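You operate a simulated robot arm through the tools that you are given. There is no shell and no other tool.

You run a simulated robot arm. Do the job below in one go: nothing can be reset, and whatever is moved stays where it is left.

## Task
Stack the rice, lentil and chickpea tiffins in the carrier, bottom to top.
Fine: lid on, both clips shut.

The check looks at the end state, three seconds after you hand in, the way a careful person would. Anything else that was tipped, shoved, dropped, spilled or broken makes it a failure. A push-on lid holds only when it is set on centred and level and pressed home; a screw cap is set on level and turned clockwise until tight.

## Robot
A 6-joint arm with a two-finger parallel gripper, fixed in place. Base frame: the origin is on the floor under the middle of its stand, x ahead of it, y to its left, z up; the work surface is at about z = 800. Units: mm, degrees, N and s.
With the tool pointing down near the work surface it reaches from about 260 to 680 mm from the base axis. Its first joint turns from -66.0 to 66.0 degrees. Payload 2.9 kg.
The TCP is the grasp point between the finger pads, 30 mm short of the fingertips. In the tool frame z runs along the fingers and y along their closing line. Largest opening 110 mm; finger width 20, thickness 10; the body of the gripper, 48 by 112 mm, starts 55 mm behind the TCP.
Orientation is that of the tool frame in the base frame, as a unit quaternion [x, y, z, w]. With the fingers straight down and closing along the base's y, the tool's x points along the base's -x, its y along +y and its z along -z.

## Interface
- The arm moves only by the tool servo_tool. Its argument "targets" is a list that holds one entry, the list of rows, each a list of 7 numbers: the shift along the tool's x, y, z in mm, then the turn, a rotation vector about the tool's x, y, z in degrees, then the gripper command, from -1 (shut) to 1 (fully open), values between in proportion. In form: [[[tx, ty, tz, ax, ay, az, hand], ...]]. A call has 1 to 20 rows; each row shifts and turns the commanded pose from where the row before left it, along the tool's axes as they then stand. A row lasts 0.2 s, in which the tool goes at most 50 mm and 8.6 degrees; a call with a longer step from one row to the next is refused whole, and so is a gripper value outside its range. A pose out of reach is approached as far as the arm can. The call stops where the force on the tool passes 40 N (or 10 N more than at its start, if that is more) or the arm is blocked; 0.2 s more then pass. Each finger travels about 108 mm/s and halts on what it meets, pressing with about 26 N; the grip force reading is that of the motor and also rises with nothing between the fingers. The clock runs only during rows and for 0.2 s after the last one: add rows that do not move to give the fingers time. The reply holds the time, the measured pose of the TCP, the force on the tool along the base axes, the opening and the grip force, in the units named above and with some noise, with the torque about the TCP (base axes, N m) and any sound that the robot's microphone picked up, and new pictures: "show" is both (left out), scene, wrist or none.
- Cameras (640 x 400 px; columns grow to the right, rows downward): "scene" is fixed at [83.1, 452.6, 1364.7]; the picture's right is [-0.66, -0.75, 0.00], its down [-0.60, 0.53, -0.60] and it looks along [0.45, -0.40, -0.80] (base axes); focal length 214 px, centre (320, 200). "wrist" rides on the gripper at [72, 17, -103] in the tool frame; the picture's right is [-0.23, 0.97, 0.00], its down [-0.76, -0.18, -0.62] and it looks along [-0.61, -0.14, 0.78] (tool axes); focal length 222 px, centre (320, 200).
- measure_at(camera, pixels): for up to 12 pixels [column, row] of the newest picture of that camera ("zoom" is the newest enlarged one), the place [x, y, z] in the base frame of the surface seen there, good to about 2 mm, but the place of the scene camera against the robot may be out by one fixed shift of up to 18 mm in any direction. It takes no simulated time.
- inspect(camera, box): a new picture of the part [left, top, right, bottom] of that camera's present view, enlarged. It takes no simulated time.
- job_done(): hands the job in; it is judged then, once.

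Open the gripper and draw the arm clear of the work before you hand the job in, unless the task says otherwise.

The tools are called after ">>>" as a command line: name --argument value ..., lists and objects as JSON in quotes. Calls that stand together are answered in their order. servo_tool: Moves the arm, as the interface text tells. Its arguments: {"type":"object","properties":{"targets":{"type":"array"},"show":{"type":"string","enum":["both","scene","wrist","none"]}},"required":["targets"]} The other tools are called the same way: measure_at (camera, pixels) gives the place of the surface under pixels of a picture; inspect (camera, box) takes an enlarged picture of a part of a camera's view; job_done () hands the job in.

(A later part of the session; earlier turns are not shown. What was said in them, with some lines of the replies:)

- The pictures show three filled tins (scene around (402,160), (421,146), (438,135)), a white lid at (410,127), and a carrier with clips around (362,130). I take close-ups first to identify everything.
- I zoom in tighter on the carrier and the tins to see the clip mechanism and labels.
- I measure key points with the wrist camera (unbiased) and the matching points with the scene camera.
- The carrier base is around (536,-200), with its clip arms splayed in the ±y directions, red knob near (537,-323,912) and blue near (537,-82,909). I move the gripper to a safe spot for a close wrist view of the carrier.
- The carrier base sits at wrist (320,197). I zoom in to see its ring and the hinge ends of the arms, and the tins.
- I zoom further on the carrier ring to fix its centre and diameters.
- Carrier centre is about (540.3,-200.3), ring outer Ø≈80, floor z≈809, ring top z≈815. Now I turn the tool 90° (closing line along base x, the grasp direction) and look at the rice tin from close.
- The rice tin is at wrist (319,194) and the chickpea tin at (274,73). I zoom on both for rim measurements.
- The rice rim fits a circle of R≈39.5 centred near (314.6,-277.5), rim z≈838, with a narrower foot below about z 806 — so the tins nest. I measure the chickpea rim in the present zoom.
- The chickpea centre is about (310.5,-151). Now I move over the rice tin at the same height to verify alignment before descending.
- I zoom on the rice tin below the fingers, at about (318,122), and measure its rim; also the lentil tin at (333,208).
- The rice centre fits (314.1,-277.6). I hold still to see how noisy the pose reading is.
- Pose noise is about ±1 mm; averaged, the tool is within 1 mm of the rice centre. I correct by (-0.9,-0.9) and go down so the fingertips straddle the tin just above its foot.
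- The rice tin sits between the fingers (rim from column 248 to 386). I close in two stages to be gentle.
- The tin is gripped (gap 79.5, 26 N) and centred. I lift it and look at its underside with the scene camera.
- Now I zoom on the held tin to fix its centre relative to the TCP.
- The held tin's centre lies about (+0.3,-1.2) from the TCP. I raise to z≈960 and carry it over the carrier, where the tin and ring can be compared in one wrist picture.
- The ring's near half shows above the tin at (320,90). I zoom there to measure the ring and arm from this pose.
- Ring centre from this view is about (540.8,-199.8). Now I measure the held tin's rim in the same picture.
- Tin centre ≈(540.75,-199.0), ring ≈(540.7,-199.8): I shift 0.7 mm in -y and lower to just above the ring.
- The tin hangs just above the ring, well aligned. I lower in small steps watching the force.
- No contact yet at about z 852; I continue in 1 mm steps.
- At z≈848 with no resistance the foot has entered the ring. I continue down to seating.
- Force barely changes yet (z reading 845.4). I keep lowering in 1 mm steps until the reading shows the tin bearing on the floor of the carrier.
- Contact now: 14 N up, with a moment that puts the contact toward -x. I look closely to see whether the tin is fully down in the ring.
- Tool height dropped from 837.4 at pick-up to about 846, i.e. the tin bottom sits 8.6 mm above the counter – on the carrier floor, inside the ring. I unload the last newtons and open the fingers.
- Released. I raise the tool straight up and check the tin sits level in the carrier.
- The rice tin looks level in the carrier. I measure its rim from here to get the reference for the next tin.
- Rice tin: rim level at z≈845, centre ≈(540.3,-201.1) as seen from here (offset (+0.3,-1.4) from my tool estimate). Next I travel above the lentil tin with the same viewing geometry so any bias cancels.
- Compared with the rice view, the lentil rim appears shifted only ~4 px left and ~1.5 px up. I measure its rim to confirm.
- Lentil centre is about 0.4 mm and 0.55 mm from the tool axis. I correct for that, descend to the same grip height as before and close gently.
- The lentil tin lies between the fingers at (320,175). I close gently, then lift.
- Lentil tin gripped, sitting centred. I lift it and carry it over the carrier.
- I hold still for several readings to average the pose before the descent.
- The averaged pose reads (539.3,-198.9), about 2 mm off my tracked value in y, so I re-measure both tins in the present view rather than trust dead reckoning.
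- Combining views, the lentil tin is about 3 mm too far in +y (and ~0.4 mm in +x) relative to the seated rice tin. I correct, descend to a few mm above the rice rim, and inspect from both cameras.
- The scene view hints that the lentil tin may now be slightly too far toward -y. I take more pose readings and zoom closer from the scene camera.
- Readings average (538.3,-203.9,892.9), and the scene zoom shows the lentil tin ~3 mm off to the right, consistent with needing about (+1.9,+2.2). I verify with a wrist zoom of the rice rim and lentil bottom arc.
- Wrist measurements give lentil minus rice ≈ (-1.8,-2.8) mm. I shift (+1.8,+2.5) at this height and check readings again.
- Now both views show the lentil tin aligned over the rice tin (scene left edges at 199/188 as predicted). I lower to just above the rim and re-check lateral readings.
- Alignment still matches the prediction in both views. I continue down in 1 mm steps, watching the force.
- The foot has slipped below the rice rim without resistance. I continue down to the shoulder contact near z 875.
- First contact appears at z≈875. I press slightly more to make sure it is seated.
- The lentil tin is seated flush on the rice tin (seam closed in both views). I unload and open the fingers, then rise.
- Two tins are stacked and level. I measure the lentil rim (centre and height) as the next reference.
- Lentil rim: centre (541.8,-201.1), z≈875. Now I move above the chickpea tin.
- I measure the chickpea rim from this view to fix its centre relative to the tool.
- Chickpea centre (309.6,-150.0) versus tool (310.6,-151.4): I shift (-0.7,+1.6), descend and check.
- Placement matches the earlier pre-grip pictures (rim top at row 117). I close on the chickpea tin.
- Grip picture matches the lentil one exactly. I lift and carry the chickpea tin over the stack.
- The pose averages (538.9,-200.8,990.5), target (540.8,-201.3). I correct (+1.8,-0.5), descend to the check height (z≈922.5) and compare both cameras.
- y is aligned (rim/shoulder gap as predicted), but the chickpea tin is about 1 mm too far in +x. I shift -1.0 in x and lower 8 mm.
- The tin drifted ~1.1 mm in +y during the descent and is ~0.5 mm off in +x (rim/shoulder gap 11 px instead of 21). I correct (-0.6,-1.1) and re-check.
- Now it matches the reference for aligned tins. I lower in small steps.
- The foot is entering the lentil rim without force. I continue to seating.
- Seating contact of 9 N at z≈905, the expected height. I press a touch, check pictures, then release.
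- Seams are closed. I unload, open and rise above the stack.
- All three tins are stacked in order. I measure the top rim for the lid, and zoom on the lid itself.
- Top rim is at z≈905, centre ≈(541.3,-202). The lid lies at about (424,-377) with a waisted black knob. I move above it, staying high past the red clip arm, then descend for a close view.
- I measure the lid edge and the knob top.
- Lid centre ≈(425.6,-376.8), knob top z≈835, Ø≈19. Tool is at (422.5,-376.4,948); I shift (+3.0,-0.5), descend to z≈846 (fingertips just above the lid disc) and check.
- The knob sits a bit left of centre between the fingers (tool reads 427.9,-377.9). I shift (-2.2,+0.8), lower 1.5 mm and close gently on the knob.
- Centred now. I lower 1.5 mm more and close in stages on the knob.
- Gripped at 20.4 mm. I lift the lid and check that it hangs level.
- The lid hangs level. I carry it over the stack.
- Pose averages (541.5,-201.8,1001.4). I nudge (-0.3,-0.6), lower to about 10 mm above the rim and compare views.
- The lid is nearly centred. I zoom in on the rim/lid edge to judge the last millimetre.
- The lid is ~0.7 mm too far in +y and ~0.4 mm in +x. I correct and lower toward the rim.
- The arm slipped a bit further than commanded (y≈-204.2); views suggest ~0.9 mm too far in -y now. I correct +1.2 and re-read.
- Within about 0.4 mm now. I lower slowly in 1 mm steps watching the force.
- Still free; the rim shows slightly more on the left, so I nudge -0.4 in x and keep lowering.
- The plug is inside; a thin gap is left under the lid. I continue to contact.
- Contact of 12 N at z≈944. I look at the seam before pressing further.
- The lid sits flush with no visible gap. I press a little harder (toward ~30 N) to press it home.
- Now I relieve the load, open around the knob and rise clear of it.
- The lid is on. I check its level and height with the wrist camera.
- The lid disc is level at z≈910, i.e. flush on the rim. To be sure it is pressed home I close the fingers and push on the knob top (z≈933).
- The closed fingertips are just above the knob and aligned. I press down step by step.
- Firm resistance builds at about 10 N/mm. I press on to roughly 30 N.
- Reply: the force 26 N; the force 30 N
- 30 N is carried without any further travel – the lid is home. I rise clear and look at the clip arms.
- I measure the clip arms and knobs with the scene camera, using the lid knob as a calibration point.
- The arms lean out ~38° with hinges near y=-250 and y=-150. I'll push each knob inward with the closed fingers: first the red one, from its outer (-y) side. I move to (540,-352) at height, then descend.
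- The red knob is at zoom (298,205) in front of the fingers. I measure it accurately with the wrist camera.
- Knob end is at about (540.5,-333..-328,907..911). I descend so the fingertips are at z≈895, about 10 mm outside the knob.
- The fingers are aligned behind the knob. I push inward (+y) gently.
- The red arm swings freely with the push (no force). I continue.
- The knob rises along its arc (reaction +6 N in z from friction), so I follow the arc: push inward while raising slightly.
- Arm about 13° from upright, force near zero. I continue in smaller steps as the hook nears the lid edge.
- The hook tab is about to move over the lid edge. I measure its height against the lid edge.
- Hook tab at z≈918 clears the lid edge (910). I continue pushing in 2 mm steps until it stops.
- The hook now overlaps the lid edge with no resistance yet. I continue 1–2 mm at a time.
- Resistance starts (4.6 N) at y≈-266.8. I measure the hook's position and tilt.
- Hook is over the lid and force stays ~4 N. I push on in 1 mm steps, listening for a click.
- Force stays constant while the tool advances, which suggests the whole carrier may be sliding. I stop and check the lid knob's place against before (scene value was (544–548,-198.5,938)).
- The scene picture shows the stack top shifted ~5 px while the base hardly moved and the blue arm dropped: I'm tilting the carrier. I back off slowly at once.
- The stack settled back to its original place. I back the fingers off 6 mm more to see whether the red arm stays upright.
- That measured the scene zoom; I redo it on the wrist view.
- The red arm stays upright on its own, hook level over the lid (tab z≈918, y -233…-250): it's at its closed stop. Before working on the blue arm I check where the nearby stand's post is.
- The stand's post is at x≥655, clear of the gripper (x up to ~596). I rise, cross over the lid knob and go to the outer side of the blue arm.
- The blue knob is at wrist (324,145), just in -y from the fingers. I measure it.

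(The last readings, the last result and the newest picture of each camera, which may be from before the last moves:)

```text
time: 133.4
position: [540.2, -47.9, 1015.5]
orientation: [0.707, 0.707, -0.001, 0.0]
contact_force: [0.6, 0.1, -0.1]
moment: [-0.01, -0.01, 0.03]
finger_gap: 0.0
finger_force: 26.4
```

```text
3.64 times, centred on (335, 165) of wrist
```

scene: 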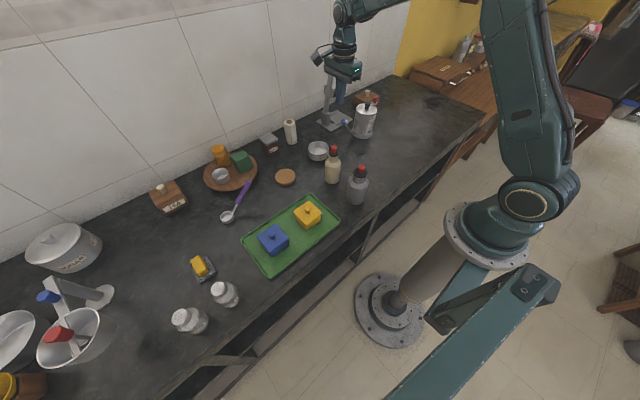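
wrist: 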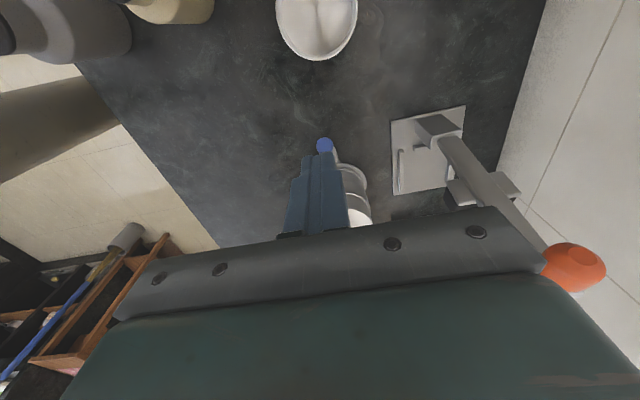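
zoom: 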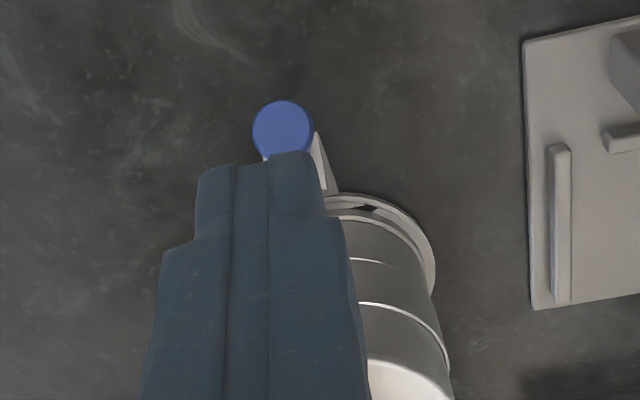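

Blue knob's outermost point is y≈-67. I step 5 mm further out and descend beside it.

>>> servo_tool --targets '[[[5, 0, 10, 0, 0, 0, -1], [0, 0, 20, 0, 0, 0, -1], [0, 0, 20, 0, 0, 0, -1], [0, 0, 20, 0, 0, 0, -1], [0, 0, 18, 0, 0, 0, -1], [0, 0, 0, 0, 0, 0, -1], [0, 0, 0, 0, 0, 0, -1]]]' --show "both"

>>> inspect --camera "scene" --box '[310, 70, 400, 150]'

```text
time: 135.0
position: [539.2, -40.3, 925.8]
orientation: [0.707, 0.707, 0.0, 0.0]
contact_force: [0.2, 0.4, 1.0]
moment: [0.0, -0.03, -0.01]
finger_gap: 0.1
finger_force: 26.3
```

scene: 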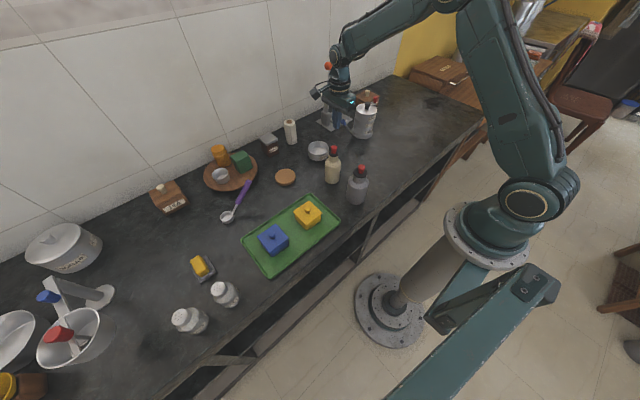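
wrist: 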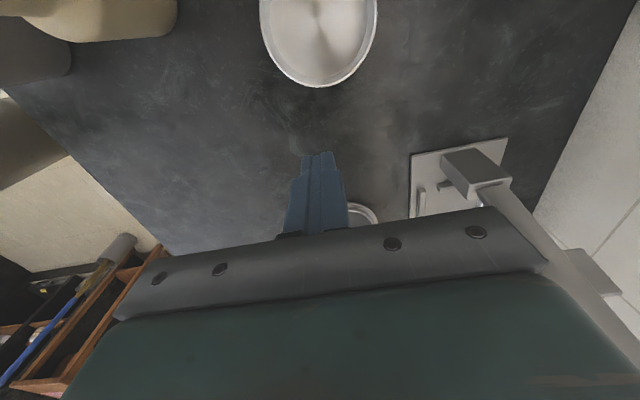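

```text
5.00 times, centred on (355, 110) of scene
```

zoom: 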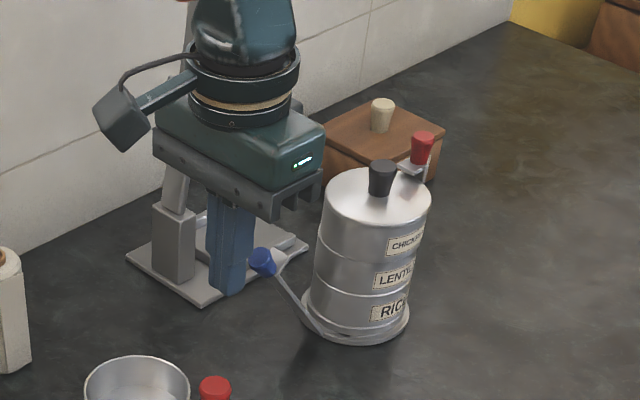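

The fingers are placed outside the blue knob. I push in -y, raising slightly to follow the arc.

>>> servo_tool --targets '[[[-4, 0, 0, 0, 0, 0, -1], [-4, 0, 0, 0, 0, 0, -1], [-4, 0, 0, 0, 0, 0, -1], [-4, 0, 0, 0, 0, 0, -1], [-4, 0, -1.2, 0, 0, 0, -1], [-4, 0, -1.2, 0, 0, 0, -1], [-4, 0, -1.2, 0, 0, 0, -1], [-4, 0, -1.2, 0, 0, 0, -1], [0, 0, 0, 0, 0, 0, -1]]]' --show "both"

>>> inspect --camera "scene" --box '[320, 80, 395, 140]'

```text
time: 137.0
position: [540.8, -73.2, 932.0]
orientation: [0.707, 0.707, 0.0, 0.001]
contact_force: [0.0, -0.1, -0.3]
moment: [-0.03, -0.02, -0.01]
finger_gap: 0.2
finger_force: 26.0
```

scene: 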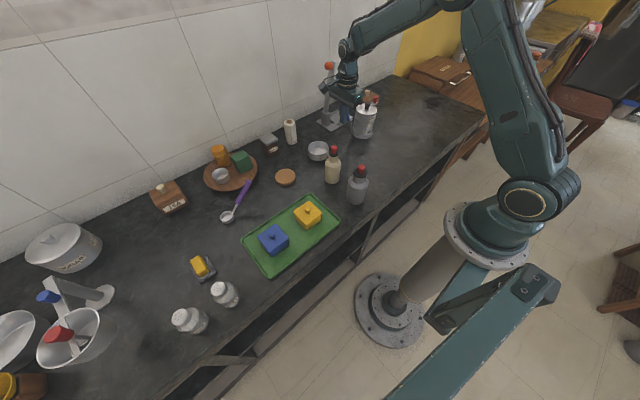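
wrist: 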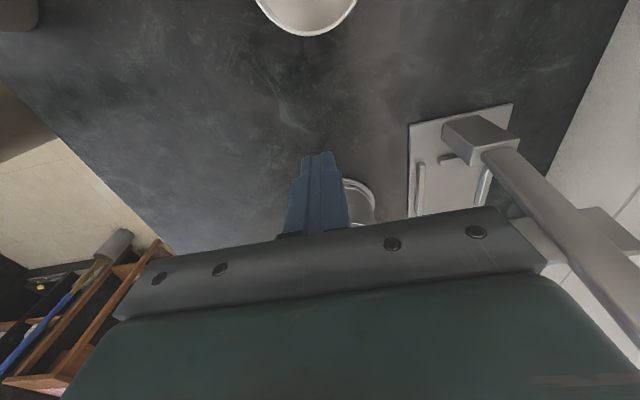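

```text
6.67 times, centred on (358, 110) of scene
```

zoom: 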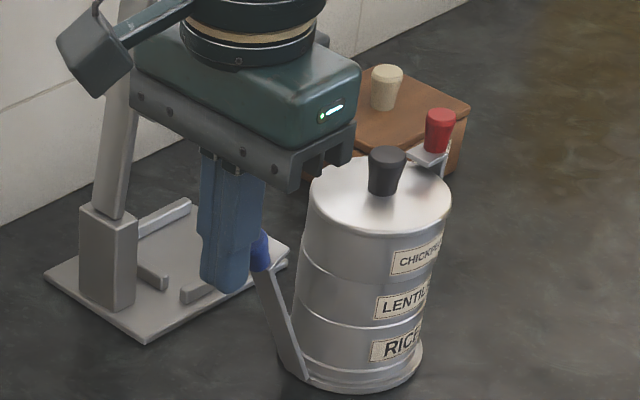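

The blue arm is following. I continue.

>>> servo_tool --targets '[[[-4, 0, -1.2, 0, 0, 0, -1], [-4, 0, -1.2, 0, 0, 0, -1], [-4, 0, -1.0, 0, 0, 0, -1], [-4, 0, -1.0, 0, 0, 0, -1], [-4, 0, -0.8, 0, 0, 0, -1], [-4, 0, -0.6, 0, 0, 0, -1], [0, 0, 0, 0, 0, 0, -1]]]' --show "none"

>>> servo_tool --targets '[[[-4, 0, -0.5, 0, 0, 0, -1], [-4, 0, -0.4, 0, 0, 0, -1], [-3, 0, -0.3, 0, 0, 0, -1], [-3, 0, -0.3, 0, 0, 0, -1], [-3, 0, -0.2, 0, 0, 0, -1], [0, 0, 0, 0, 0, 0, -1]]]' --show "both"

>>> inspect --camera "scene" --box '[335, 75, 400, 140]'

```text
time: 138.6
position: [540.6, -98.5, 938.0]
orientation: [0.707, 0.707, 0.0, 0.0]
contact_force: [0.1, -0.7, -0.9]
moment: [0.02, 0.02, -0.01]
finger_gap: 0.0
finger_force: 26.1
```

```text
time: 140.0
position: [541.2, -115.6, 939.7]
orientation: [0.707, 0.707, 0.0, 0.0]
contact_force: [-0.6, 0.3, -0.8]
moment: [0.03, 0.01, -0.01]
finger_gap: 0.1
finger_force: 26.0
```

scene: 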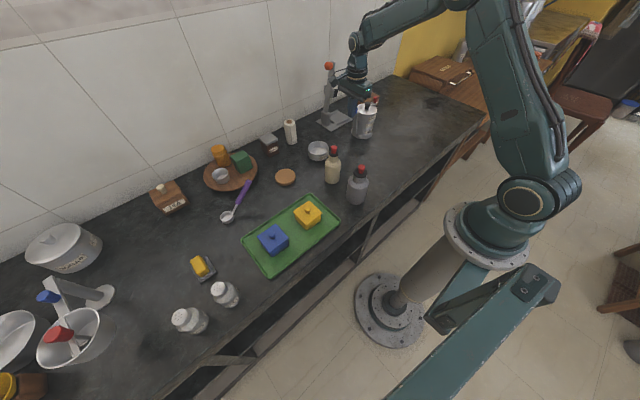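
wrist: 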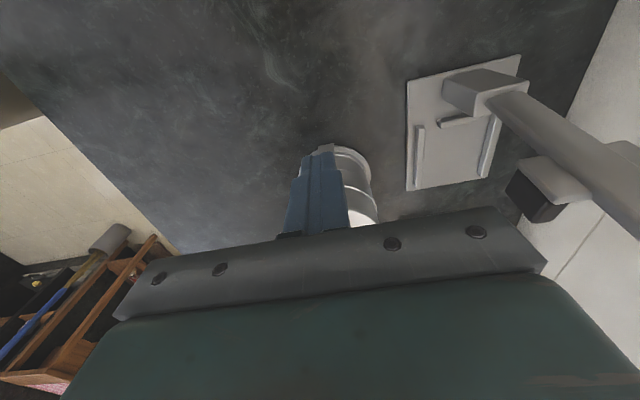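

```text
6.15 times, centred on (368, 108) of scene
```

zoom: 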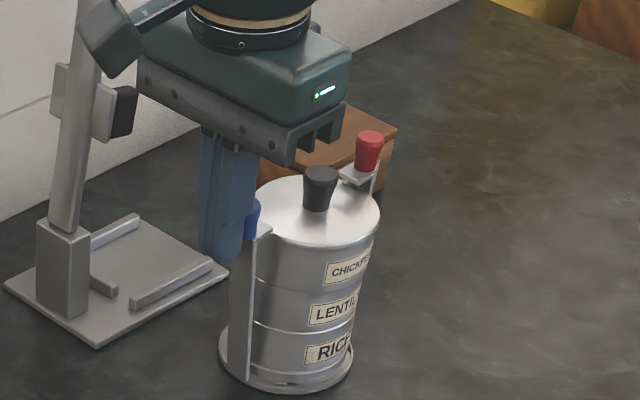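

The blue arm is nearly upright, no force. I continue with 2 mm steps.

>>> servo_tool --targets '[[[-2, 0, -0.1, 0, 0, 0, -1], [-2, 0, -0.1, 0, 0, 0, -1], [-2, 0, 0, 0, 0, 0, -1], [-2, 0, 0, 0, 0, 0, -1], [-2, 0, 0, 0, 0, 0, -1], [0, 0, 0, 0, 0, 0, -1]]]' --show "none"

>>> servo_tool --targets '[[[-2, 0, 0, 0, 0, 0, -1], [0, 0, 0, 0, 0, 0, -1]]]' --show "none"

>>> servo_tool --targets '[[[-1.5, 0, 0, 0, 0, 0, -1], [0, 0, 0, 0, 0, 0, -1]]]' --show "none"

>>> servo_tool --targets '[[[-1.5, 0, 0, 0, 0, 0, -1], [0, 0, 0, 0, 0, 0, -1]]]' --show "both"

>>> inspect --camera "scene" --box '[335, 85, 400, 140]'

```text
time: 141.4
position: [540.6, -124.7, 939.4]
orientation: [0.707, 0.707, 0.0, 0.0]
contact_force: [-0.8, -0.3, 0.4]
moment: [0.01, 0.02, -0.01]
finger_gap: 0.0
finger_force: 26.2
```

```text
time: 142.0
position: [541.8, -126.1, 939.0]
orientation: [0.707, 0.707, 0.0, 0.0]
contact_force: [0.1, -0.5, 0.1]
moment: [0.0, 0.02, 0.0]
finger_gap: 0.0
finger_force: 26.2
```

```text
time: 142.6
position: [540.9, -127.3, 939.7]
orientation: [0.707, 0.707, -0.001, 0.001]
contact_force: [-1.7, 0.3, 0.2]
moment: [-0.03, -0.02, -0.01]
finger_gap: 0.1
finger_force: 26.0
```

```text
time: 143.2
position: [541.1, -127.8, 939.0]
orientation: [0.707, 0.707, -0.001, 0.0]
contact_force: [-0.5, 0.1, -0.1]
moment: [0.0, 0.03, 0.01]
finger_gap: 0.2
finger_force: 26.5
```

scene: 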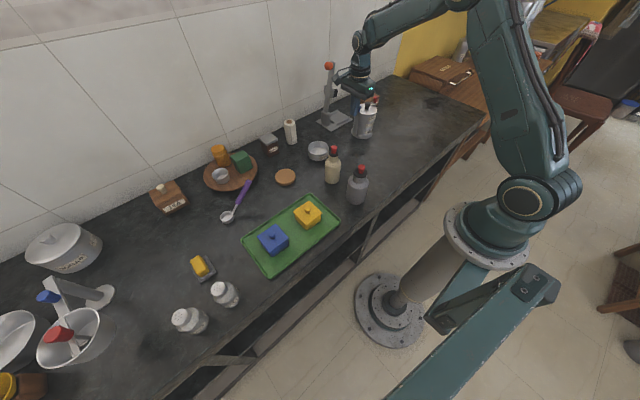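
wrist: 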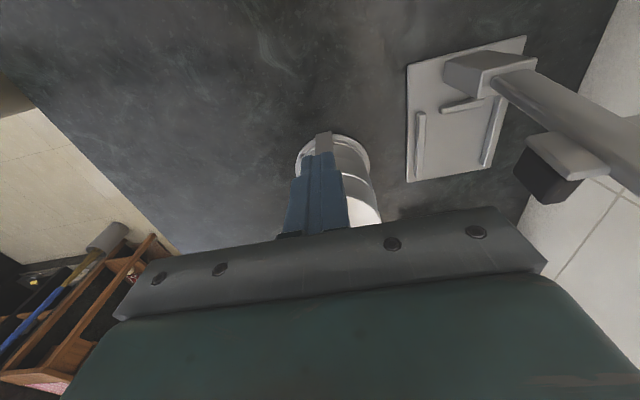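

```text
7.27 times, centred on (368, 112) of scene
```

zoom: 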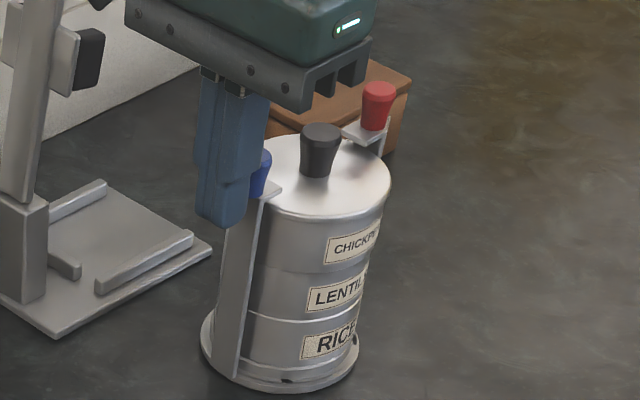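

Still free. I continue in 1.5 mm steps toward the expected stop near y=-134.

>>> servo_tool --targets '[[[-1.5, 0, 0, 0, 0, 0, -1], [0, 0, 0, 0, 0, 0, -1]]]' --show "none"

>>> servo_tool --targets '[[[-1.5, 0, 0, 0, 0, 0, -1], [0, 0, 0, 0, 0, 0, -1]]]' --show "none"

>>> servo_tool --targets '[[[-1.0, 0, 0, 0, 0, 0, -1], [0, 0, 0, 0, 0, 0, -1]]]' --show "none"

>>> servo_tool --targets '[[[-1.0, 0, 0, 0, 0, 0, -1], [0, 0, 0, 0, 0, 0, -1]]]' --show "none"

```text
time: 143.8
position: [540.2, -130.5, 939.1]
orientation: [0.707, 0.707, 0.001, 0.0]
contact_force: [-0.3, 0.9, 0.1]
moment: [-0.01, 0.0, -0.01]
finger_gap: 0.0
finger_force: 26.3
```

```text
time: 144.4
position: [540.4, -131.6, 939.1]
orientation: [0.707, 0.708, -0.001, 0.0]
contact_force: [0.6, 1.1, -0.1]
moment: [-0.03, 0.02, -0.01]
finger_gap: 0.1
finger_force: 26.0
```

```text
time: 145.0
position: [541.5, -133.5, 940.2]
orientation: [0.707, 0.707, 0.0, 0.0]
contact_force: [-0.2, 5.0, 1.8]
moment: [-0.03, 0.0, 0.0]
finger_gap: 0.1
finger_force: 26.1
```

```text
time: 145.6
position: [541.9, -134.8, 939.9]
orientation: [0.707, 0.707, 0.0, 0.0]
contact_force: [0.1, 3.8, 1.8]
moment: [-0.01, 0.0, 0.01]
finger_gap: 0.0
finger_force: 26.2
```

The blue arm met its stop at y≈-133 (4–5 N, as with red). I back off at once to avoid tilting the carrier.

>>> servo_tool --targets '[[[1, 0, 0, 0, 0, 0, -1], [1, 0, 0, 0, 0, 0, -1], [1, 0, 0, 0, 0, 0, -1], [2, 0, 0, 0, 0, 0, -1], [3, 0, 0, 0, 0, 0, -1], [4, 0, 0, 0, 0, 0, -1], [4, 0, 0, 0, 0, 0, -1], [0, 0, 0, 0, 0, 0, -1]]]' --show "both"

>>> inspect --camera "scene" --box '[335, 85, 400, 140]'

```text
time: 147.4
position: [542.2, -118.1, 939.4]
orientation: [0.707, 0.707, 0.001, 0.0]
contact_force: [-0.3, -0.4, -0.2]
moment: [-0.01, 0.01, -0.02]
finger_gap: 0.0
finger_force: 26.0
```

scene: 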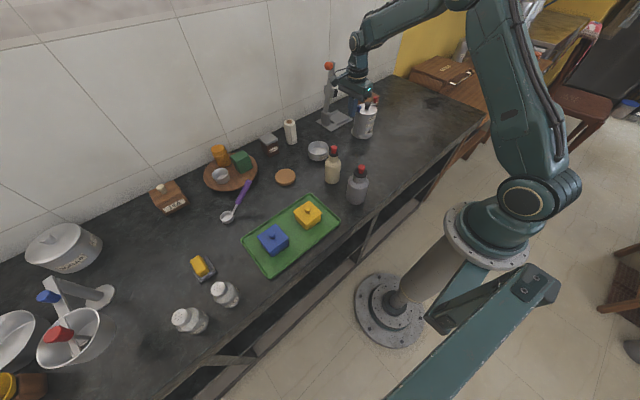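
wrist: 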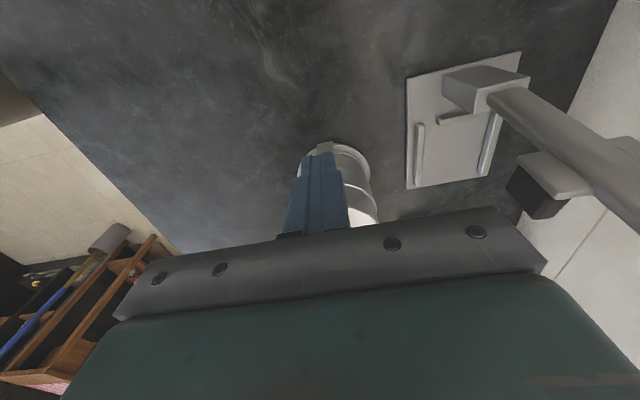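

```text
7.27 times, centred on (368, 112) of scene
```

zoom: 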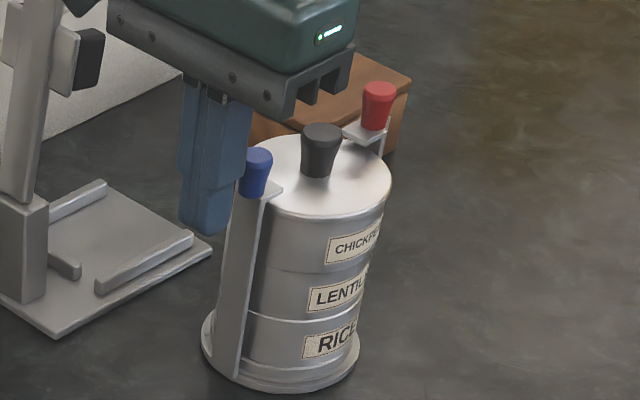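

Both arms now stand upright and the stack is back in place. I rise clear and inspect both clips closely.

>>> servo_tool --targets '[[[5, 0, -10, 0, 0, 0, -1], [0, 0, -30, 0, 0, 0, -1], [0, 0, -30, 0, 0, 0, -1], [0, 0, -30, 0, 0, 0, -1], [0, 0, -30, 0, 0, 0, -1], [0, 0, 0, 0, 0, 0, -1], [0, 0, 0, 0, 0, 0, -1]]]' --show "both"

>>> inspect --camera "scene" --box '[340, 85, 395, 140]'

```text
time: 149.0
position: [541.3, -112.0, 1070.4]
orientation: [0.707, 0.707, 0.0, 0.0]
contact_force: [1.2, 1.4, 0.3]
moment: [0.0, 0.03, -0.03]
finger_gap: 0.0
finger_force: 26.3
```

scene: 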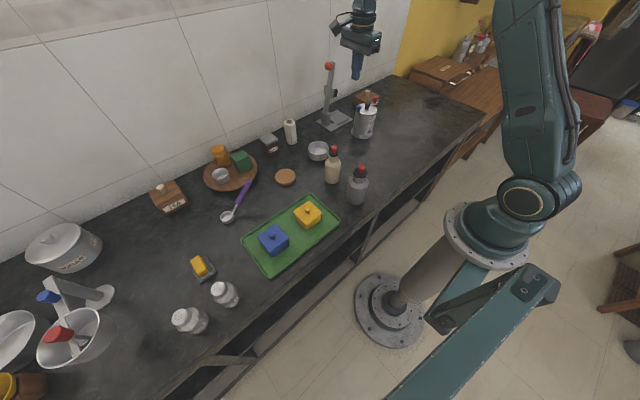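
wrist: 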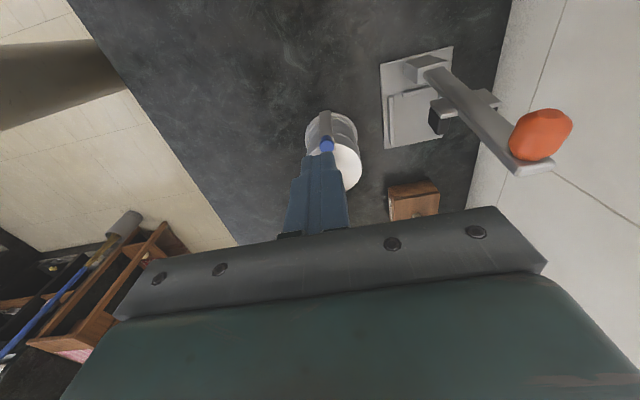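

```text
7.27 times, centred on (368, 112) of scene
```

zoom: 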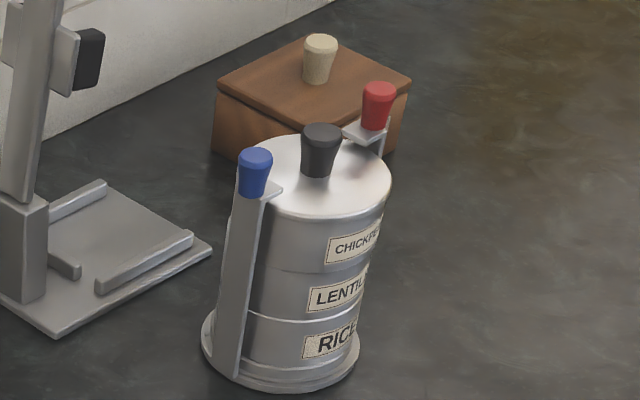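

I zoom tightly on each hook and measure the arms for verticality and the gap to the lid.

>>> inspect --camera "scene" --box '[350, 92, 374, 116]'

>>> inspect --camera "scene" --box '[362, 92, 386, 116]'

>>> inspect --camera "scene" --box '[335, 85, 400, 140]'

>>> measure_at --camera "zoom" --pixels '[[255, 155], [253, 185], [245, 215], [238, 260], [230, 310], [225, 355], [270, 195], [275, 190], [378, 88], [375, 115], [362, 132], [382, 140]]'

```text
16.00 times, centred on (362, 104) of scene
```

zoom: 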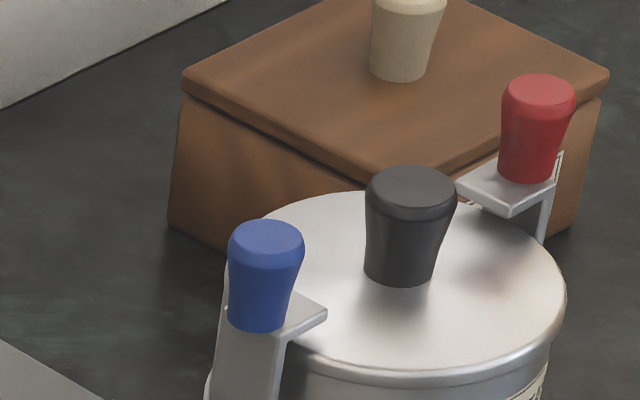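

```text
16.00 times, centred on (374, 104) of scene
```

zoom: 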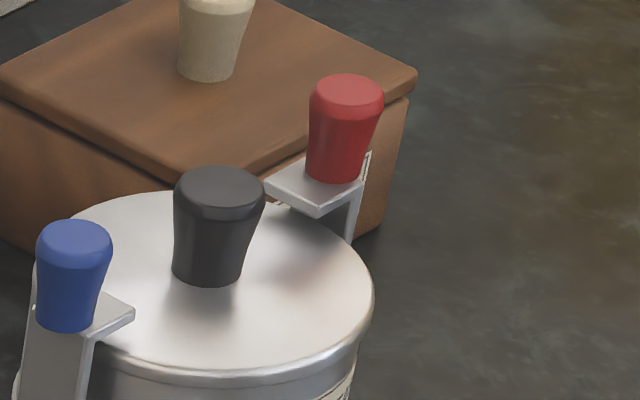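

```text
7.27 times, centred on (368, 112) of scene
```

zoom: 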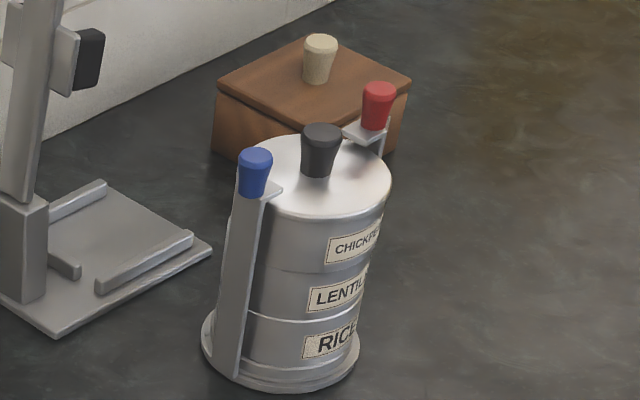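

```text
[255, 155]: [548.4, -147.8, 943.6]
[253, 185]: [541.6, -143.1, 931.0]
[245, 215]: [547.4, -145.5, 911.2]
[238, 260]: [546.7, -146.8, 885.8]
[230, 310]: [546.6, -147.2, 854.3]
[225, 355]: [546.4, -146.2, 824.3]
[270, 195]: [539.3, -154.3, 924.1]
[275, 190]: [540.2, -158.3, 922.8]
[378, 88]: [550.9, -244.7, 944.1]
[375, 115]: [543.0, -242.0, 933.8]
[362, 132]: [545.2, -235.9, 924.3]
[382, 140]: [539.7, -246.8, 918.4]
```

Both arms measure vertical (blue face y constant over z 820–910; the two knobs sit symmetrically, -48 and +49 mm from the lid knob) and both hooks overlap the lid edge. I draw the arm back from the work and open the gripper.

>>> servo_tool --targets '[[[0, -10, -10, 0, 0, 0, -1], [0, -30, -10, 0, 0, 0, -1], [0, -35, -10, 0, 0, 0, -1], [0, -35, -10, 0, 0, 0, -1], [0, -35, -5, 0, 0, 0, -1], [0, -35, 0, 0, 0, 0, -1], [0, 0, 0, 0, 0, 0, 0], [0, 0, 0, 0, 0, 0, 1], [0, 0, 0, 0, 0, 0, 1], [0, 0, 0, 0, 0, 0, 1]]]' --show "both"

>>> inspect --camera "scene" --box '[300, 60, 460, 180]'

>>> inspect --camera "scene" --box '[345, 90, 390, 135]'

```text
time: 151.2
position: [360.2, -113.2, 1115.5]
orientation: [0.707, 0.708, 0.0, 0.0]
contact_force: [-0.5, 0.1, -0.4]
moment: [0.02, 0.02, 0.0]
finger_gap: 109.8
finger_force: 0.1
```

scene: 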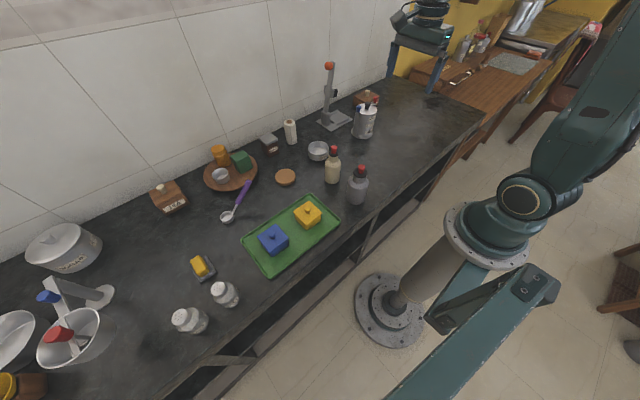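
wrist: 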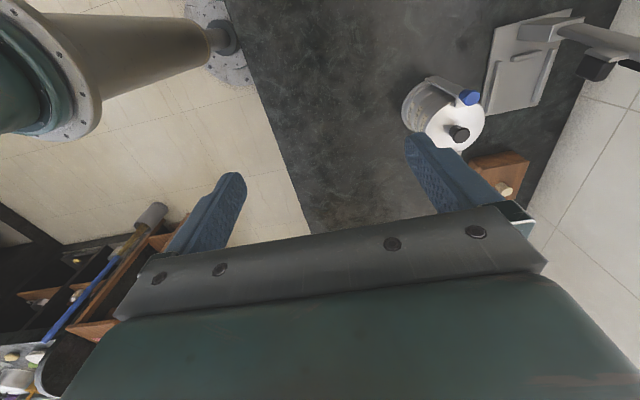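

```text
3.33 times, centred on (380, 120) of scene
```

zoom: 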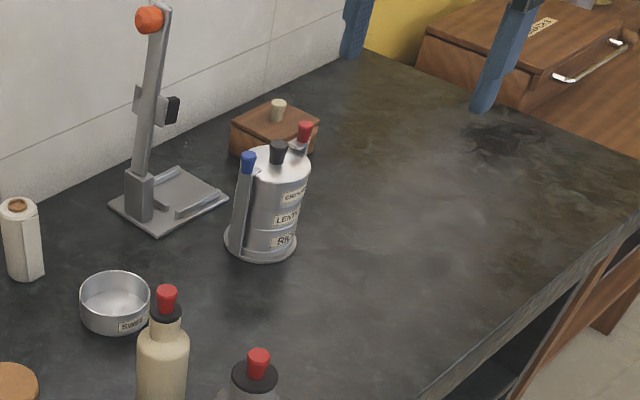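

```text
8.89 times, centred on (368, 112) of scene
```

zoom: 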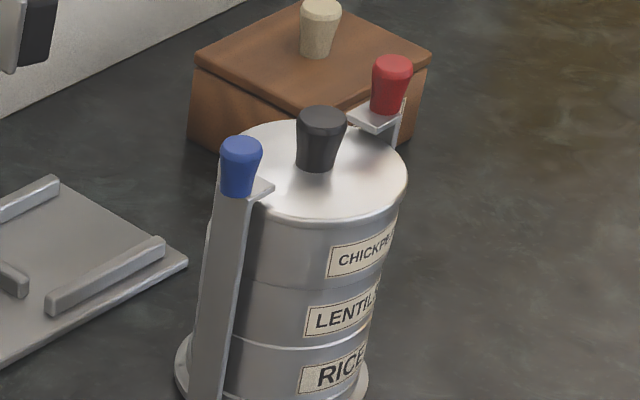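

The stack, lid and both clips look right, and nothing else moved. For a last check of the red arm I turn the wrist back and look at the carrier from the front.

>>> servo_tool --targets '[[[0, 0, 0, 0, 0, -8.18, 1], [0, 0, 0, 0, 0, -8.18, 1], [0, 0, 0, 0, 0, -8.18, 1], [0, 0, 0, 0, 0, -8.18, 1], [0, 0, 0, 0, 0, -8.18, 1], [0, 0, 0, 0, 0, -8.18, 1], [0, 0, 0, 0, 0, -8.18, 1], [0, 0, 0, 0, 0, -8.18, 1], [0, 0, 0, 0, 0, -8.18, 1], [0, 0, 0, 0, 0, -8.18, 1], [0, 0, 0, 0, 0, -8.2, 1], [0, -40, 0, 0, 0, 0, 1], [0, -15, 20, 0, 0, 0, 1], [0, 0, 20, 0, 0, 0, 1], [0, 0, 0, 0, 0, 0, 1], [0, 0, 0, 0, 0, 0, 1]]]' --show "both"

>>> inspect --camera "wrist" --box '[230, 100, 410, 250]'

```text
time: 154.6
position: [361.1, -167.1, 1075.4]
orientation: [0.0, 1.0, -0.001, 0.0]
contact_force: [0.2, -0.3, 0.6]
moment: [0.0, -0.03, -0.02]
finger_gap: 109.7
finger_force: 0.0
```

scene: 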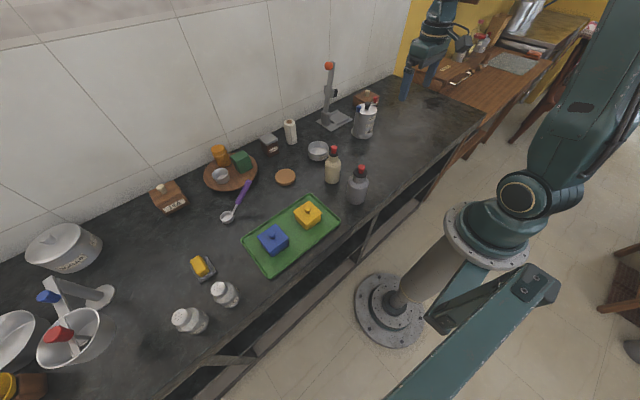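
wrist: 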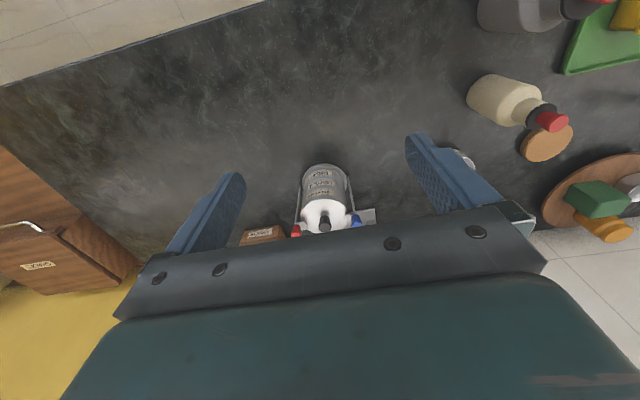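

```text
2.67 times, centred on (320, 175) of wrist
```

zoom: 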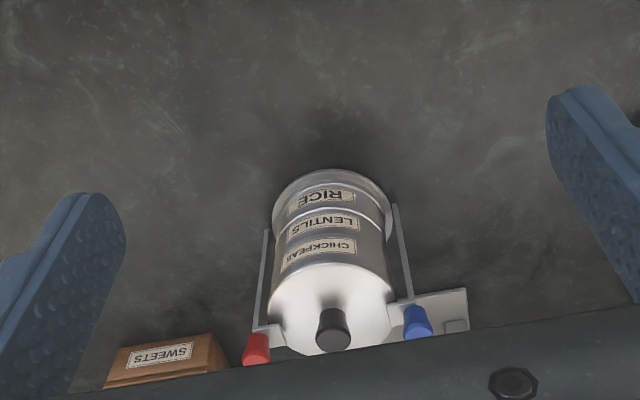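

From the front, both arms run parallel to the tins and both hooks reach over the lid. One closer look to compare the arm angles.

>>> inspect --camera "wrist" --box '[280, 155, 375, 242]'

>>> measure_at --camera "zoom" --pixels '[[185, 330], [192, 270], [198, 220], [205, 160], [485, 290], [478, 230], [470, 170], [462, 110], [170, 365], [515, 330], [250, 310], [430, 300]]'

```text
4.60 times, centred on (328, 198) of wrist
```

zoom: 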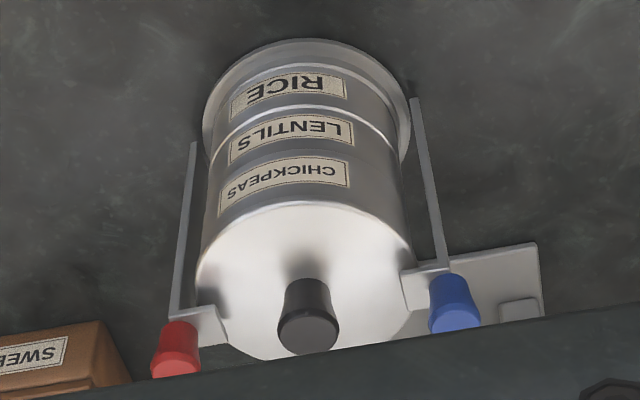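

```text
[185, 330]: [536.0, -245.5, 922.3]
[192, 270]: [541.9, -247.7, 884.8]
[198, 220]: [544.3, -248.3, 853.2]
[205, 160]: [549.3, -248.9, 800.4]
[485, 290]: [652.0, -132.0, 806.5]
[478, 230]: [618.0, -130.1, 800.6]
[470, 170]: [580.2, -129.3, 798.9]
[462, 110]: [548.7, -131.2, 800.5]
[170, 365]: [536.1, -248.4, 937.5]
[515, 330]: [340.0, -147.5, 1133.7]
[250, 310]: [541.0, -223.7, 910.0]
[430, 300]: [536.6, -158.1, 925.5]
```

>>> measure_at --camera "zoom" --pixels '[[194, 155], [191, 180], [188, 205], [184, 235], [181, 265], [177, 300], [414, 105], [419, 135], [424, 165], [430, 200], [436, 235], [441, 260]]'

```text
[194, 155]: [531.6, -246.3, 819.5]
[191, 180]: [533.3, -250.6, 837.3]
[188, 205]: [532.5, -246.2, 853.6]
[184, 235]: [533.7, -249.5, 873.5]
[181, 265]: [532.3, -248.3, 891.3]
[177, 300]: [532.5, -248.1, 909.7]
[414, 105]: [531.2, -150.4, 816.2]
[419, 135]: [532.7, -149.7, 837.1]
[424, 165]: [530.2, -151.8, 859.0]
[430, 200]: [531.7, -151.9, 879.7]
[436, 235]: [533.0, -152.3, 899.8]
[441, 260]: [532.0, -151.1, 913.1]
```

Red arm face stays at y≈-248 and blue at y≈-151 from z 816 to 913, so both arms are vertical. The hooks reach over the level lid, the tins are stacked rice, lentils, chickpeas from the bottom up, and the gripper is open and clear. I hand in the job.

>>> job_done

```text
The job is handed in.
```

I stacked the three tins in the carrier: rice at the bottom, lentils in the middle, chickpeas on top. The lid is on and both clips are shut. I've handed the job in and have not seen the result of the check.

- **Tins:** each one seats fully in the one below, and the rims measured level.
- **Lid:** it sits flush and level on the chickpea tin. I pressed its knob with about 30 N and it did not move any further.
- **Clips:** both arms stand upright at their stops with the hooks over the lid edge, and they stay there on their own. I heard no click from either clip, and the hooks sit a few millimetres above the lid rather than touching it.

While closing the red clip I pushed slightly too far and tilted the whole carrier by a degree or two. I backed off straight away and it settled back where it had been, with nothing spilled. Nothing else on the counter appears to have moved. The gripper is open and clear of the work.
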